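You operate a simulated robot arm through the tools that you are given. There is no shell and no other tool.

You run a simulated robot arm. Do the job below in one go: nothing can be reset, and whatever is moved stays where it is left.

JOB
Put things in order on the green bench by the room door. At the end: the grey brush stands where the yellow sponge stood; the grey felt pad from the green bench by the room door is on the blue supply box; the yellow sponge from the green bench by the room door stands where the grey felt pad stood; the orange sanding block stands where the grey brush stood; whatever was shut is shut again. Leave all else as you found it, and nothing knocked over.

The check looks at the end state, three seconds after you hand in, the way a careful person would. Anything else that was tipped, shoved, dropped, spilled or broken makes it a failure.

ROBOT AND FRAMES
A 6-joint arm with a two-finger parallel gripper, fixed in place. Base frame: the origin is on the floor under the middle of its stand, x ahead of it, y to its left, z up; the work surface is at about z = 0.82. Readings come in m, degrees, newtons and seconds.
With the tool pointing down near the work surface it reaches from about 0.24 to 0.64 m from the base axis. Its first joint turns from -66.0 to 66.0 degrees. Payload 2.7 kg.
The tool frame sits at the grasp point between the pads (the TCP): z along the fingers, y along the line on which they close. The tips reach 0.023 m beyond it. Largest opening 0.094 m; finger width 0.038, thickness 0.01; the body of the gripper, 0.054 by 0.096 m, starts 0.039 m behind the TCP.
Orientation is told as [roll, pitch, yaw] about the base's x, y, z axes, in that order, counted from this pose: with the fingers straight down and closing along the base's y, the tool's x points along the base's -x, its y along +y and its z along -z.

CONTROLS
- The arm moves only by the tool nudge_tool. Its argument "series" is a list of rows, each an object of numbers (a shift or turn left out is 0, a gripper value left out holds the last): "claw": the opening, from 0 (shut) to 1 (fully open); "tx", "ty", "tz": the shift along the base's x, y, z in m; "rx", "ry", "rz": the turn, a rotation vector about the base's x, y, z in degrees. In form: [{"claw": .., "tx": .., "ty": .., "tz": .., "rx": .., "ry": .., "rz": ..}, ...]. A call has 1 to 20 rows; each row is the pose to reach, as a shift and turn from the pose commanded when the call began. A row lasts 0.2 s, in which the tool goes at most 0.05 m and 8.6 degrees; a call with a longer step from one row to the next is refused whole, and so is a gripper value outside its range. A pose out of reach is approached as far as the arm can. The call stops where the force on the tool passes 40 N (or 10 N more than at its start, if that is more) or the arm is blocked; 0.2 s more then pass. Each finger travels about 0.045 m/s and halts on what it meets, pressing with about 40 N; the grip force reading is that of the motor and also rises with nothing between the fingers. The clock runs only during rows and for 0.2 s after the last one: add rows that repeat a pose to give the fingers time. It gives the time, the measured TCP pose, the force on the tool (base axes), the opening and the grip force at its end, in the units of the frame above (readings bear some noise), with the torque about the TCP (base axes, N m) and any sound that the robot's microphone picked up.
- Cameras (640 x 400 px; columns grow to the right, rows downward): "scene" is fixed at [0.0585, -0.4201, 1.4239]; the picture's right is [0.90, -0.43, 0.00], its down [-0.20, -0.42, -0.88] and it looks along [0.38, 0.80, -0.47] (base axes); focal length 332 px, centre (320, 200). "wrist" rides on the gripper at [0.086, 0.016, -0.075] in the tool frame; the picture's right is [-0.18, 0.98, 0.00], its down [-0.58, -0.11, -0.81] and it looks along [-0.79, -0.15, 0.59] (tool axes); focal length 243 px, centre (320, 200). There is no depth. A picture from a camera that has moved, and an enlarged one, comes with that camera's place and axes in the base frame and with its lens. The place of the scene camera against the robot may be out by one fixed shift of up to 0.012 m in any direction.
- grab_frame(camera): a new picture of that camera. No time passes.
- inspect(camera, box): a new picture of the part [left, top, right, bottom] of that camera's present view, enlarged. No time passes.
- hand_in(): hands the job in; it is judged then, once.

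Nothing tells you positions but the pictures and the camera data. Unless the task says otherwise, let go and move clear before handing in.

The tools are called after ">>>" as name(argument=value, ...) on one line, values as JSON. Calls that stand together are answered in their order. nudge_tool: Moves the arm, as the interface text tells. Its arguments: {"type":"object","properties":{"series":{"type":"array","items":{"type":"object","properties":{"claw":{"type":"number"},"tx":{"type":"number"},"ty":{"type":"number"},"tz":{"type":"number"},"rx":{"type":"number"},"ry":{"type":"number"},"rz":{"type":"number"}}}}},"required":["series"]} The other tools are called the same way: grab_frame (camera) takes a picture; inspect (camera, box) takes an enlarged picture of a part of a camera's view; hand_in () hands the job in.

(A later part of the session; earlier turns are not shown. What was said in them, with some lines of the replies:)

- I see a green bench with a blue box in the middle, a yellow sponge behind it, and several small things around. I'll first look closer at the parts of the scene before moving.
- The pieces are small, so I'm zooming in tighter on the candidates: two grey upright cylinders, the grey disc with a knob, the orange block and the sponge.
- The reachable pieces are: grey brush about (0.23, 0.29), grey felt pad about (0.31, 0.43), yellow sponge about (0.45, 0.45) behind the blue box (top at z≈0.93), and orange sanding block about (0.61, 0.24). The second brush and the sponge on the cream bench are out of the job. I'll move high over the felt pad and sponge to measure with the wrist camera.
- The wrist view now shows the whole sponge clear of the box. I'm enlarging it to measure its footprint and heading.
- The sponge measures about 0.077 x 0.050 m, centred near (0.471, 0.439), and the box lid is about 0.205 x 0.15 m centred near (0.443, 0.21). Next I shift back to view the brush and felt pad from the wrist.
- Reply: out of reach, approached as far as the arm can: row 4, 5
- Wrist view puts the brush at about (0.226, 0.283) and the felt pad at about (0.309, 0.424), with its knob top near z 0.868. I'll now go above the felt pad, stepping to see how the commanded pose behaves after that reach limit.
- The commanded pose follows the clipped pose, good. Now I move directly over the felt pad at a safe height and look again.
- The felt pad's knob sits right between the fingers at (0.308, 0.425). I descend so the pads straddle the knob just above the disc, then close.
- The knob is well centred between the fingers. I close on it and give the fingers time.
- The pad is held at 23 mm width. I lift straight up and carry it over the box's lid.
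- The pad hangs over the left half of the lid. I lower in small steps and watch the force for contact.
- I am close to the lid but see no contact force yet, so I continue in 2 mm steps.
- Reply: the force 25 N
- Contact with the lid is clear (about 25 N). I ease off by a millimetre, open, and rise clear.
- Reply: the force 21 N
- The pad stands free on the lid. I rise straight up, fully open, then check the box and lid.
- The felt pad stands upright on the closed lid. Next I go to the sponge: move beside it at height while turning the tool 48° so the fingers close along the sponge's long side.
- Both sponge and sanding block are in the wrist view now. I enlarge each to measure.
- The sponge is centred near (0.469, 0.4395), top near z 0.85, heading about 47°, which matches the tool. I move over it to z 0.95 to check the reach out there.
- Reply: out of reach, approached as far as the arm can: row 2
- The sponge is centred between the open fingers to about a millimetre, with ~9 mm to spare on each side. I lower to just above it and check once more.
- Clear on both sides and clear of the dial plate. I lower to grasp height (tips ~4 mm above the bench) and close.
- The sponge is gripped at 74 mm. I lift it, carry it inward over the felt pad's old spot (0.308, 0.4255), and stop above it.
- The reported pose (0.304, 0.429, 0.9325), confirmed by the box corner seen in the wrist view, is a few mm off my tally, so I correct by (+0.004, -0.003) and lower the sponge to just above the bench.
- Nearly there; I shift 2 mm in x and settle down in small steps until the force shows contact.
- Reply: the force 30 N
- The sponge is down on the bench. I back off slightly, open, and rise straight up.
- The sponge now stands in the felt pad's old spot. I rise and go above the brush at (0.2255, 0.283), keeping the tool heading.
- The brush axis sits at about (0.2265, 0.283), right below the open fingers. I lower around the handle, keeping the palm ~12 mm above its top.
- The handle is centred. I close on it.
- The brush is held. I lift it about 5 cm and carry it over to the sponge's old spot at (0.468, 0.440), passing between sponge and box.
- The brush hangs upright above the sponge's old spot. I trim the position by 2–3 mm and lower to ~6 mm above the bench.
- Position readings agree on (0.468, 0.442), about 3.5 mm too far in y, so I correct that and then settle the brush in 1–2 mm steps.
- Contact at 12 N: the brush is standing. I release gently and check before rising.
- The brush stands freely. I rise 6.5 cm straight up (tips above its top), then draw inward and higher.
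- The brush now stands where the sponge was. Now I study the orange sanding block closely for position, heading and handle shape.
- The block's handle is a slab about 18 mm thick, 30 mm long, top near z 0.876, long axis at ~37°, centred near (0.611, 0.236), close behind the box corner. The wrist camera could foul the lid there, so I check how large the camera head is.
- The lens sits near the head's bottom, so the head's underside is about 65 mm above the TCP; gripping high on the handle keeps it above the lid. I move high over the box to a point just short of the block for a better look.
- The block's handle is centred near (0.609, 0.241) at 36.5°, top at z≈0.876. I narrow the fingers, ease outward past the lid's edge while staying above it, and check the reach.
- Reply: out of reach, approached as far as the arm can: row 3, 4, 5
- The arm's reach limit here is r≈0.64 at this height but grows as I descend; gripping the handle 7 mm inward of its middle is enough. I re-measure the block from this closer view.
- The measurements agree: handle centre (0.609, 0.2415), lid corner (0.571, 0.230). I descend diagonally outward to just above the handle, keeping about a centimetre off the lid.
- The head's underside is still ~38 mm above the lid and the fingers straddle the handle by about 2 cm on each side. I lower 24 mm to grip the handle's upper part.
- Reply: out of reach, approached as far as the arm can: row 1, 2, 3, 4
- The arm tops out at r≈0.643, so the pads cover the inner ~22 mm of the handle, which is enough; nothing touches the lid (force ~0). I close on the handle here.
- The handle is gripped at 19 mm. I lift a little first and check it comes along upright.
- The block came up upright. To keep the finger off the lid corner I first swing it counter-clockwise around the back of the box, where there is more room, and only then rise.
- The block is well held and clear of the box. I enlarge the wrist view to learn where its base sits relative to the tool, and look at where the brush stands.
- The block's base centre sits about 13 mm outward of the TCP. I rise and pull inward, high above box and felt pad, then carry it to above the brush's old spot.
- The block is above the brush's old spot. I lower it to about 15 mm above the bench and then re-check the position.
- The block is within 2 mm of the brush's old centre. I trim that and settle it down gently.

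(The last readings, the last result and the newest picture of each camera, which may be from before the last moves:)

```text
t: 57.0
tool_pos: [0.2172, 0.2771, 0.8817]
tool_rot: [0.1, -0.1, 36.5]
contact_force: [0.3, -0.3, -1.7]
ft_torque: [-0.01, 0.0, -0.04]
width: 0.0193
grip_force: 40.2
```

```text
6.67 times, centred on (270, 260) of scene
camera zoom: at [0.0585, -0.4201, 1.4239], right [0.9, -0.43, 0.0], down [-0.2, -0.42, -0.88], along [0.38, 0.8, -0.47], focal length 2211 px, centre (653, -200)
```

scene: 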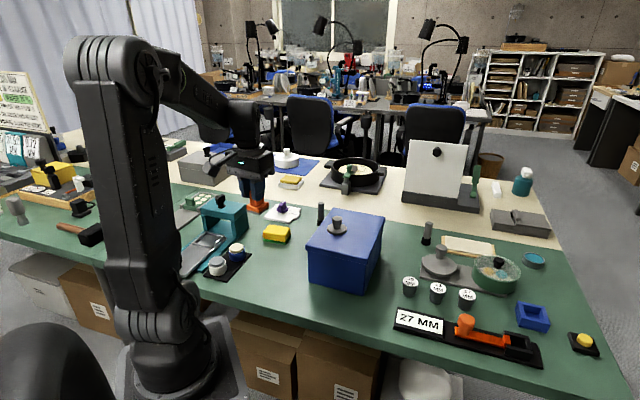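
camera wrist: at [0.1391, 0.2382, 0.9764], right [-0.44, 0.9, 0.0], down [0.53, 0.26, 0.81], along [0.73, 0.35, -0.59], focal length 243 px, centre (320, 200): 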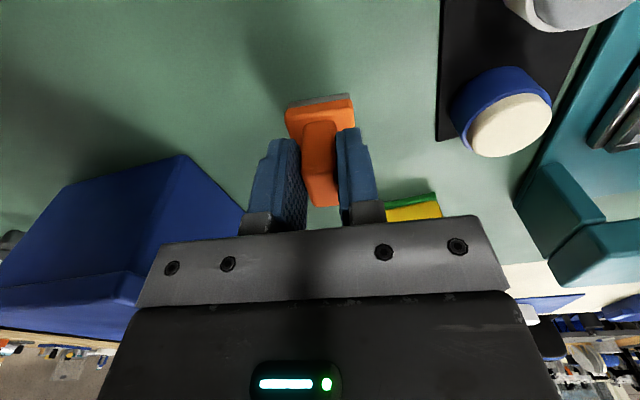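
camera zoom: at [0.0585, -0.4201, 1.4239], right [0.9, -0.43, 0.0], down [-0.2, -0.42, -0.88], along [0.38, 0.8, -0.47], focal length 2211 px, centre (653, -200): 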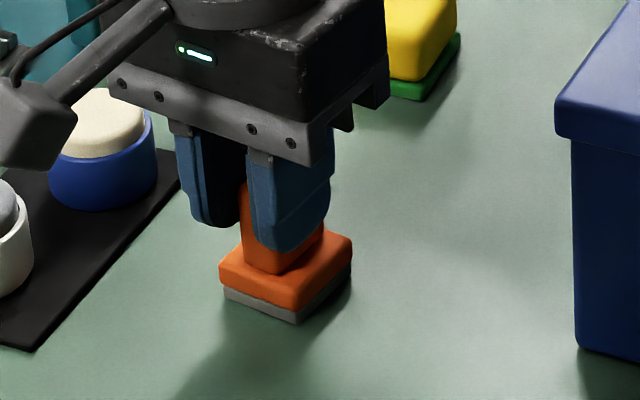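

>>> nudge_tool(series=[{"tz": -0.001}, {"tz": -0.001}])

>>> nudge_tool(series=[{"tz": -0.001}, {"tz": -0.001}])

```text
t: 57.6
tool_pos: [0.2166, 0.2772, 0.8801]
tool_rot: [0.1, -0.1, 36.3]
contact_force: [-5.8, -4.3, 25.5]
ft_torque: [-0.17, 0.16, 0.01]
width: 0.0193
grip_force: 40.7
```

```text
t: 58.2
tool_pos: [0.218, 0.277, 0.8811]
tool_rot: [0.1, -0.1, 36.4]
contact_force: [-4.4, -4.6, 35.9]
ft_torque: [0.04, -0.09, -0.01]
width: 0.0191
grip_force: 39.9
```

The block is firmly on the bench (36 N). I ease off, then open partway so the fingers stay well away from the cups.

>>> nudge_tool(series=[{"tz": 0.0015}, {"tz": 0.0015}, {"tz": 0.0015, "claw": 0.35}, {"tz": 0.0015, "claw": 0.55}, {"tz": 0.0015, "claw": 0.6}, {"tz": 0.0015, "claw": 0.6}, {"tz": 0.0015, "claw": 0.6}])

>>> grab_frame(camera="wrist")

>>> inspect(camera="scene", box=[230, 230, 310, 290])

```text
t: 59.8
tool_pos: [0.2161, 0.2761, 0.8817]
tool_rot: [0.0, 0.0, 36.3]
contact_force: [0.3, 0.3, 0.5]
ft_torque: [0.02, 0.02, 0.01]
width: 0.0563
grip_force: 0.0
```

```text
taken
camera wrist: at [0.137, 0.238, 0.9576], right [-0.44, 0.9, 0.0], down [0.53, 0.26, 0.81], along [0.73, 0.35, -0.59], focal length 243 px, centre (320, 200)
```

wrist: 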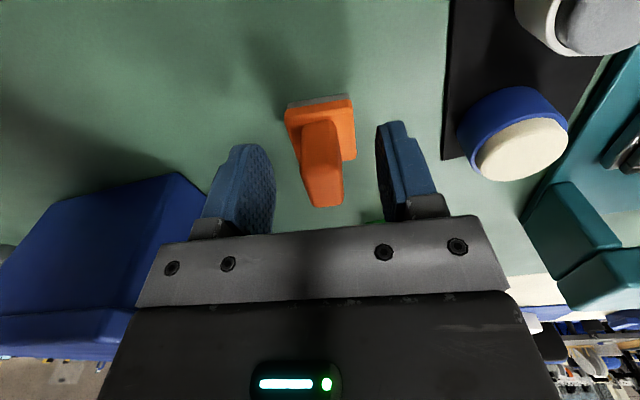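

```text
6.67 times, centred on (270, 260) of scene
camera zoom: at [0.0585, -0.4201, 1.4239], right [0.9, -0.43, 0.0], down [-0.2, -0.42, -0.88], along [0.38, 0.8, -0.47], focal length 2211 px, centre (653, -200)
```

zoom: 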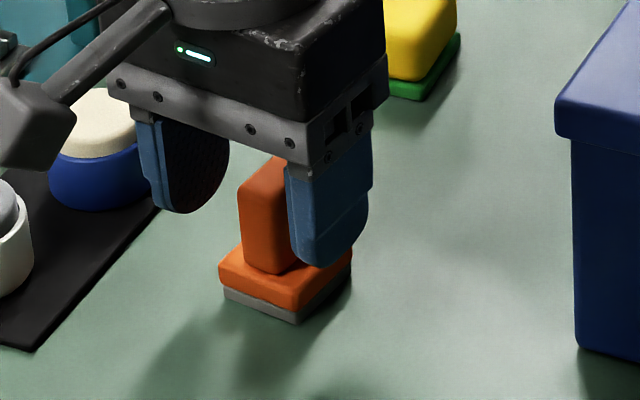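

The sanding block stands upright on the brush's old spot. I rise straight up and clear, then inspect everything.

>>> nudge_tool(series=[{"tz": 0.03}, {"tz": 0.07}, {"tz": 0.115}, {"tz": 0.16}, {"tz": 0.2}, {"tz": 0.235}, {"tz": 0.235}])

>>> grab_frame(camera="scene")

>>> grab_frame(camera="wrist")

>>> inspect(camera="scene", box=[160, 140, 400, 290])

>>> inspect(camera="scene", box=[370, 130, 610, 280])

```text
t: 61.4
tool_pos: [0.2139, 0.2766, 1.1175]
tool_rot: [-0.1, 0.0, 36.4]
contact_force: [-0.1, 0.4, 0.0]
ft_torque: [-0.01, 0.03, -0.02]
width: 0.0564
grip_force: 0.0
```

```text
taken
```

scene: 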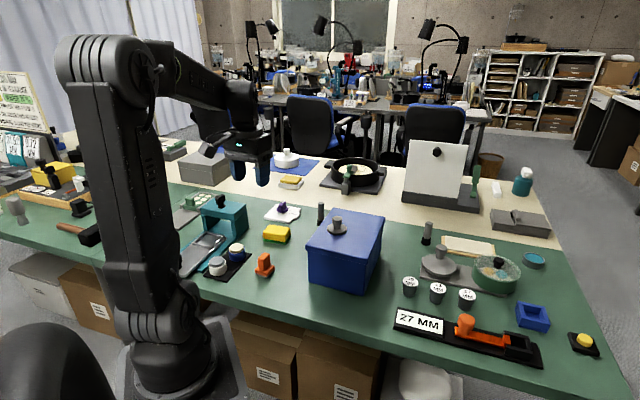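

```text
taken
camera wrist: at [0.1339, 0.238, 1.1936], right [-0.44, 0.9, 0.0], down [0.53, 0.26, 0.81], along [0.73, 0.35, -0.59], focal length 243 px, centre (320, 200)
```

wrist: 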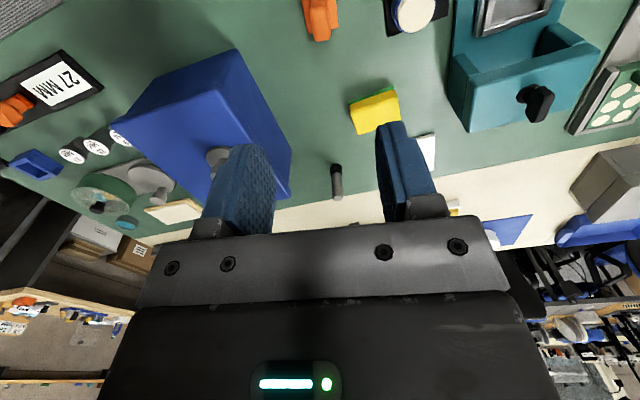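

```text
2.67 times, centred on (280, 215) of scene
camera zoom: at [0.0585, -0.4201, 1.4239], right [0.9, -0.43, 0.0], down [-0.2, -0.42, -0.88], along [0.38, 0.8, -0.47], focal length 884 px, centre (427, 160)
```

zoom: 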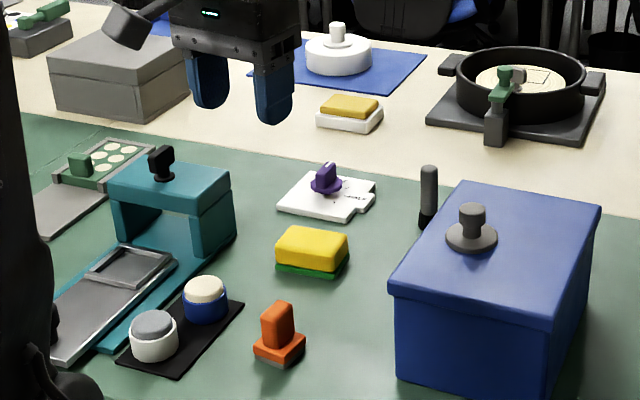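

```text
2.67 times, centred on (490, 205) of scene
camera zoom: at [0.0585, -0.4201, 1.4239], right [0.9, -0.43, 0.0], down [-0.2, -0.42, -0.88], along [0.38, 0.8, -0.47], focal length 884 px, centre (-133, 187)
```

zoom: 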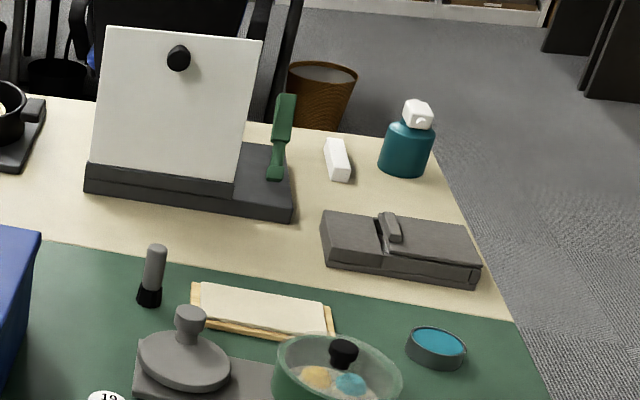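

All four pieces look in place and upright. Before handing in I compare the two look-alike brushes closely, and check each item again at high zoom.

>>> inspect(camera="scene", box=[412, 215, 444, 250])

>>> inspect(camera="scene", box=[300, 195, 340, 235])

>>> inspect(camera="scene", box=[240, 210, 304, 285])

>>> inspect(camera="wrist", box=[0, 40, 300, 240])

```text
11.43 times, centred on (428, 232) of scene
camera zoom: at [0.0585, -0.4201, 1.4239], right [0.9, -0.43, 0.0], down [-0.2, -0.42, -0.88], along [0.38, 0.8, -0.47], focal length 3790 px, centre (-914, -171)
```

zoom: 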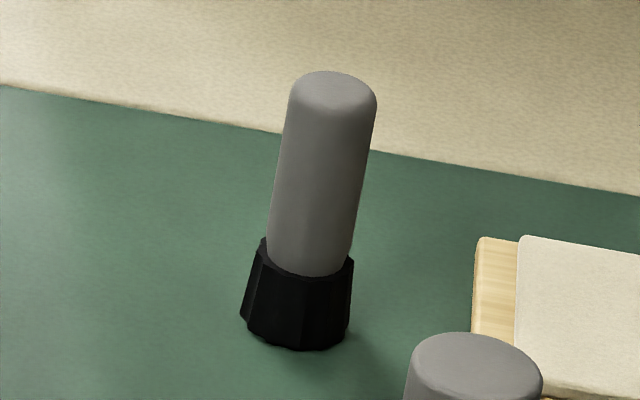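

```text
10.00 times, centred on (320, 215) of scene
camera zoom: at [0.0585, -0.4201, 1.4239], right [0.9, -0.43, 0.0], down [-0.2, -0.42, -0.88], along [0.38, 0.8, -0.47], focal length 3316 px, centre (320, 50)
```

zoom: 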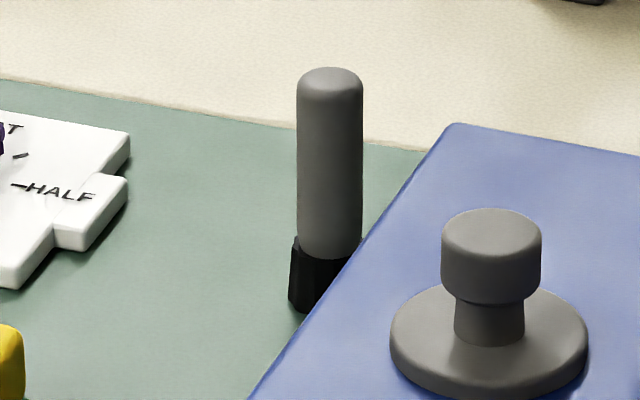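

```text
5.33 times, centred on (272, 248) of scene
camera zoom: at [0.0585, -0.4201, 1.4239], right [0.9, -0.43, 0.0], down [-0.2, -0.42, -0.88], along [0.38, 0.8, -0.47], focal length 1768 px, centre (576, -53)
```

zoom: 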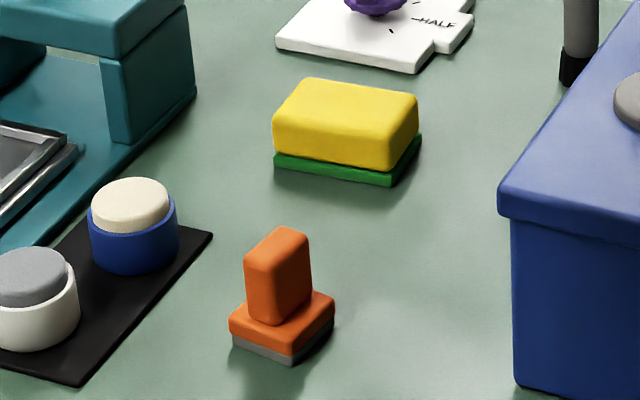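

```text
2.00 times, centred on (150, 140) of wrist
camera zoom: at [0.1339, 0.238, 1.1936], right [-0.44, 0.9, 0.0], down [0.53, 0.26, 0.81], along [0.73, 0.35, -0.59], focal length 485 px, centre (660, 320)
```

zoom: 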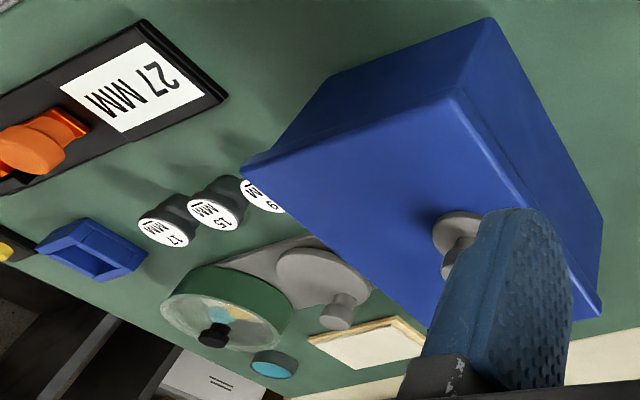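

The felt pad is on the closed blue box, the sponge is on the pad's old spot, the brush is on the sponge's old spot, and the sanding block is on the brush's old spot. All four stand upright, and nothing else in the pictures looks moved. I moved the grey brush that was near the cups, because the other grey brush is out of the arm's reach. The arm is clear, so I hand in.

>>> hand_in()

```text
The job is handed in.
```

I've handed in the job with all four pieces moved; no result of the check has come back.

- **Grey felt pad:** on top of the blue supply box. I never opened the box, so its lid is still shut.
- **Yellow sponge:** where the felt pad stood.
- **Grey brush:** where the sponge stood.
- **Orange sanding block:** where the brush stood.

By my camera readings, the three pieces set on the bench are within a few millimetres of the old spots. In the last pictures all four stand upright, and I saw nothing else tipped or shifted. I let go and raised the arm clear before handing in.

There are two nearly identical grey brushes on the green bench. I moved the one near the cups, because the other is about 0.75 m from the base and out of the arm's reach. If you meant the other one, this result is wrong.
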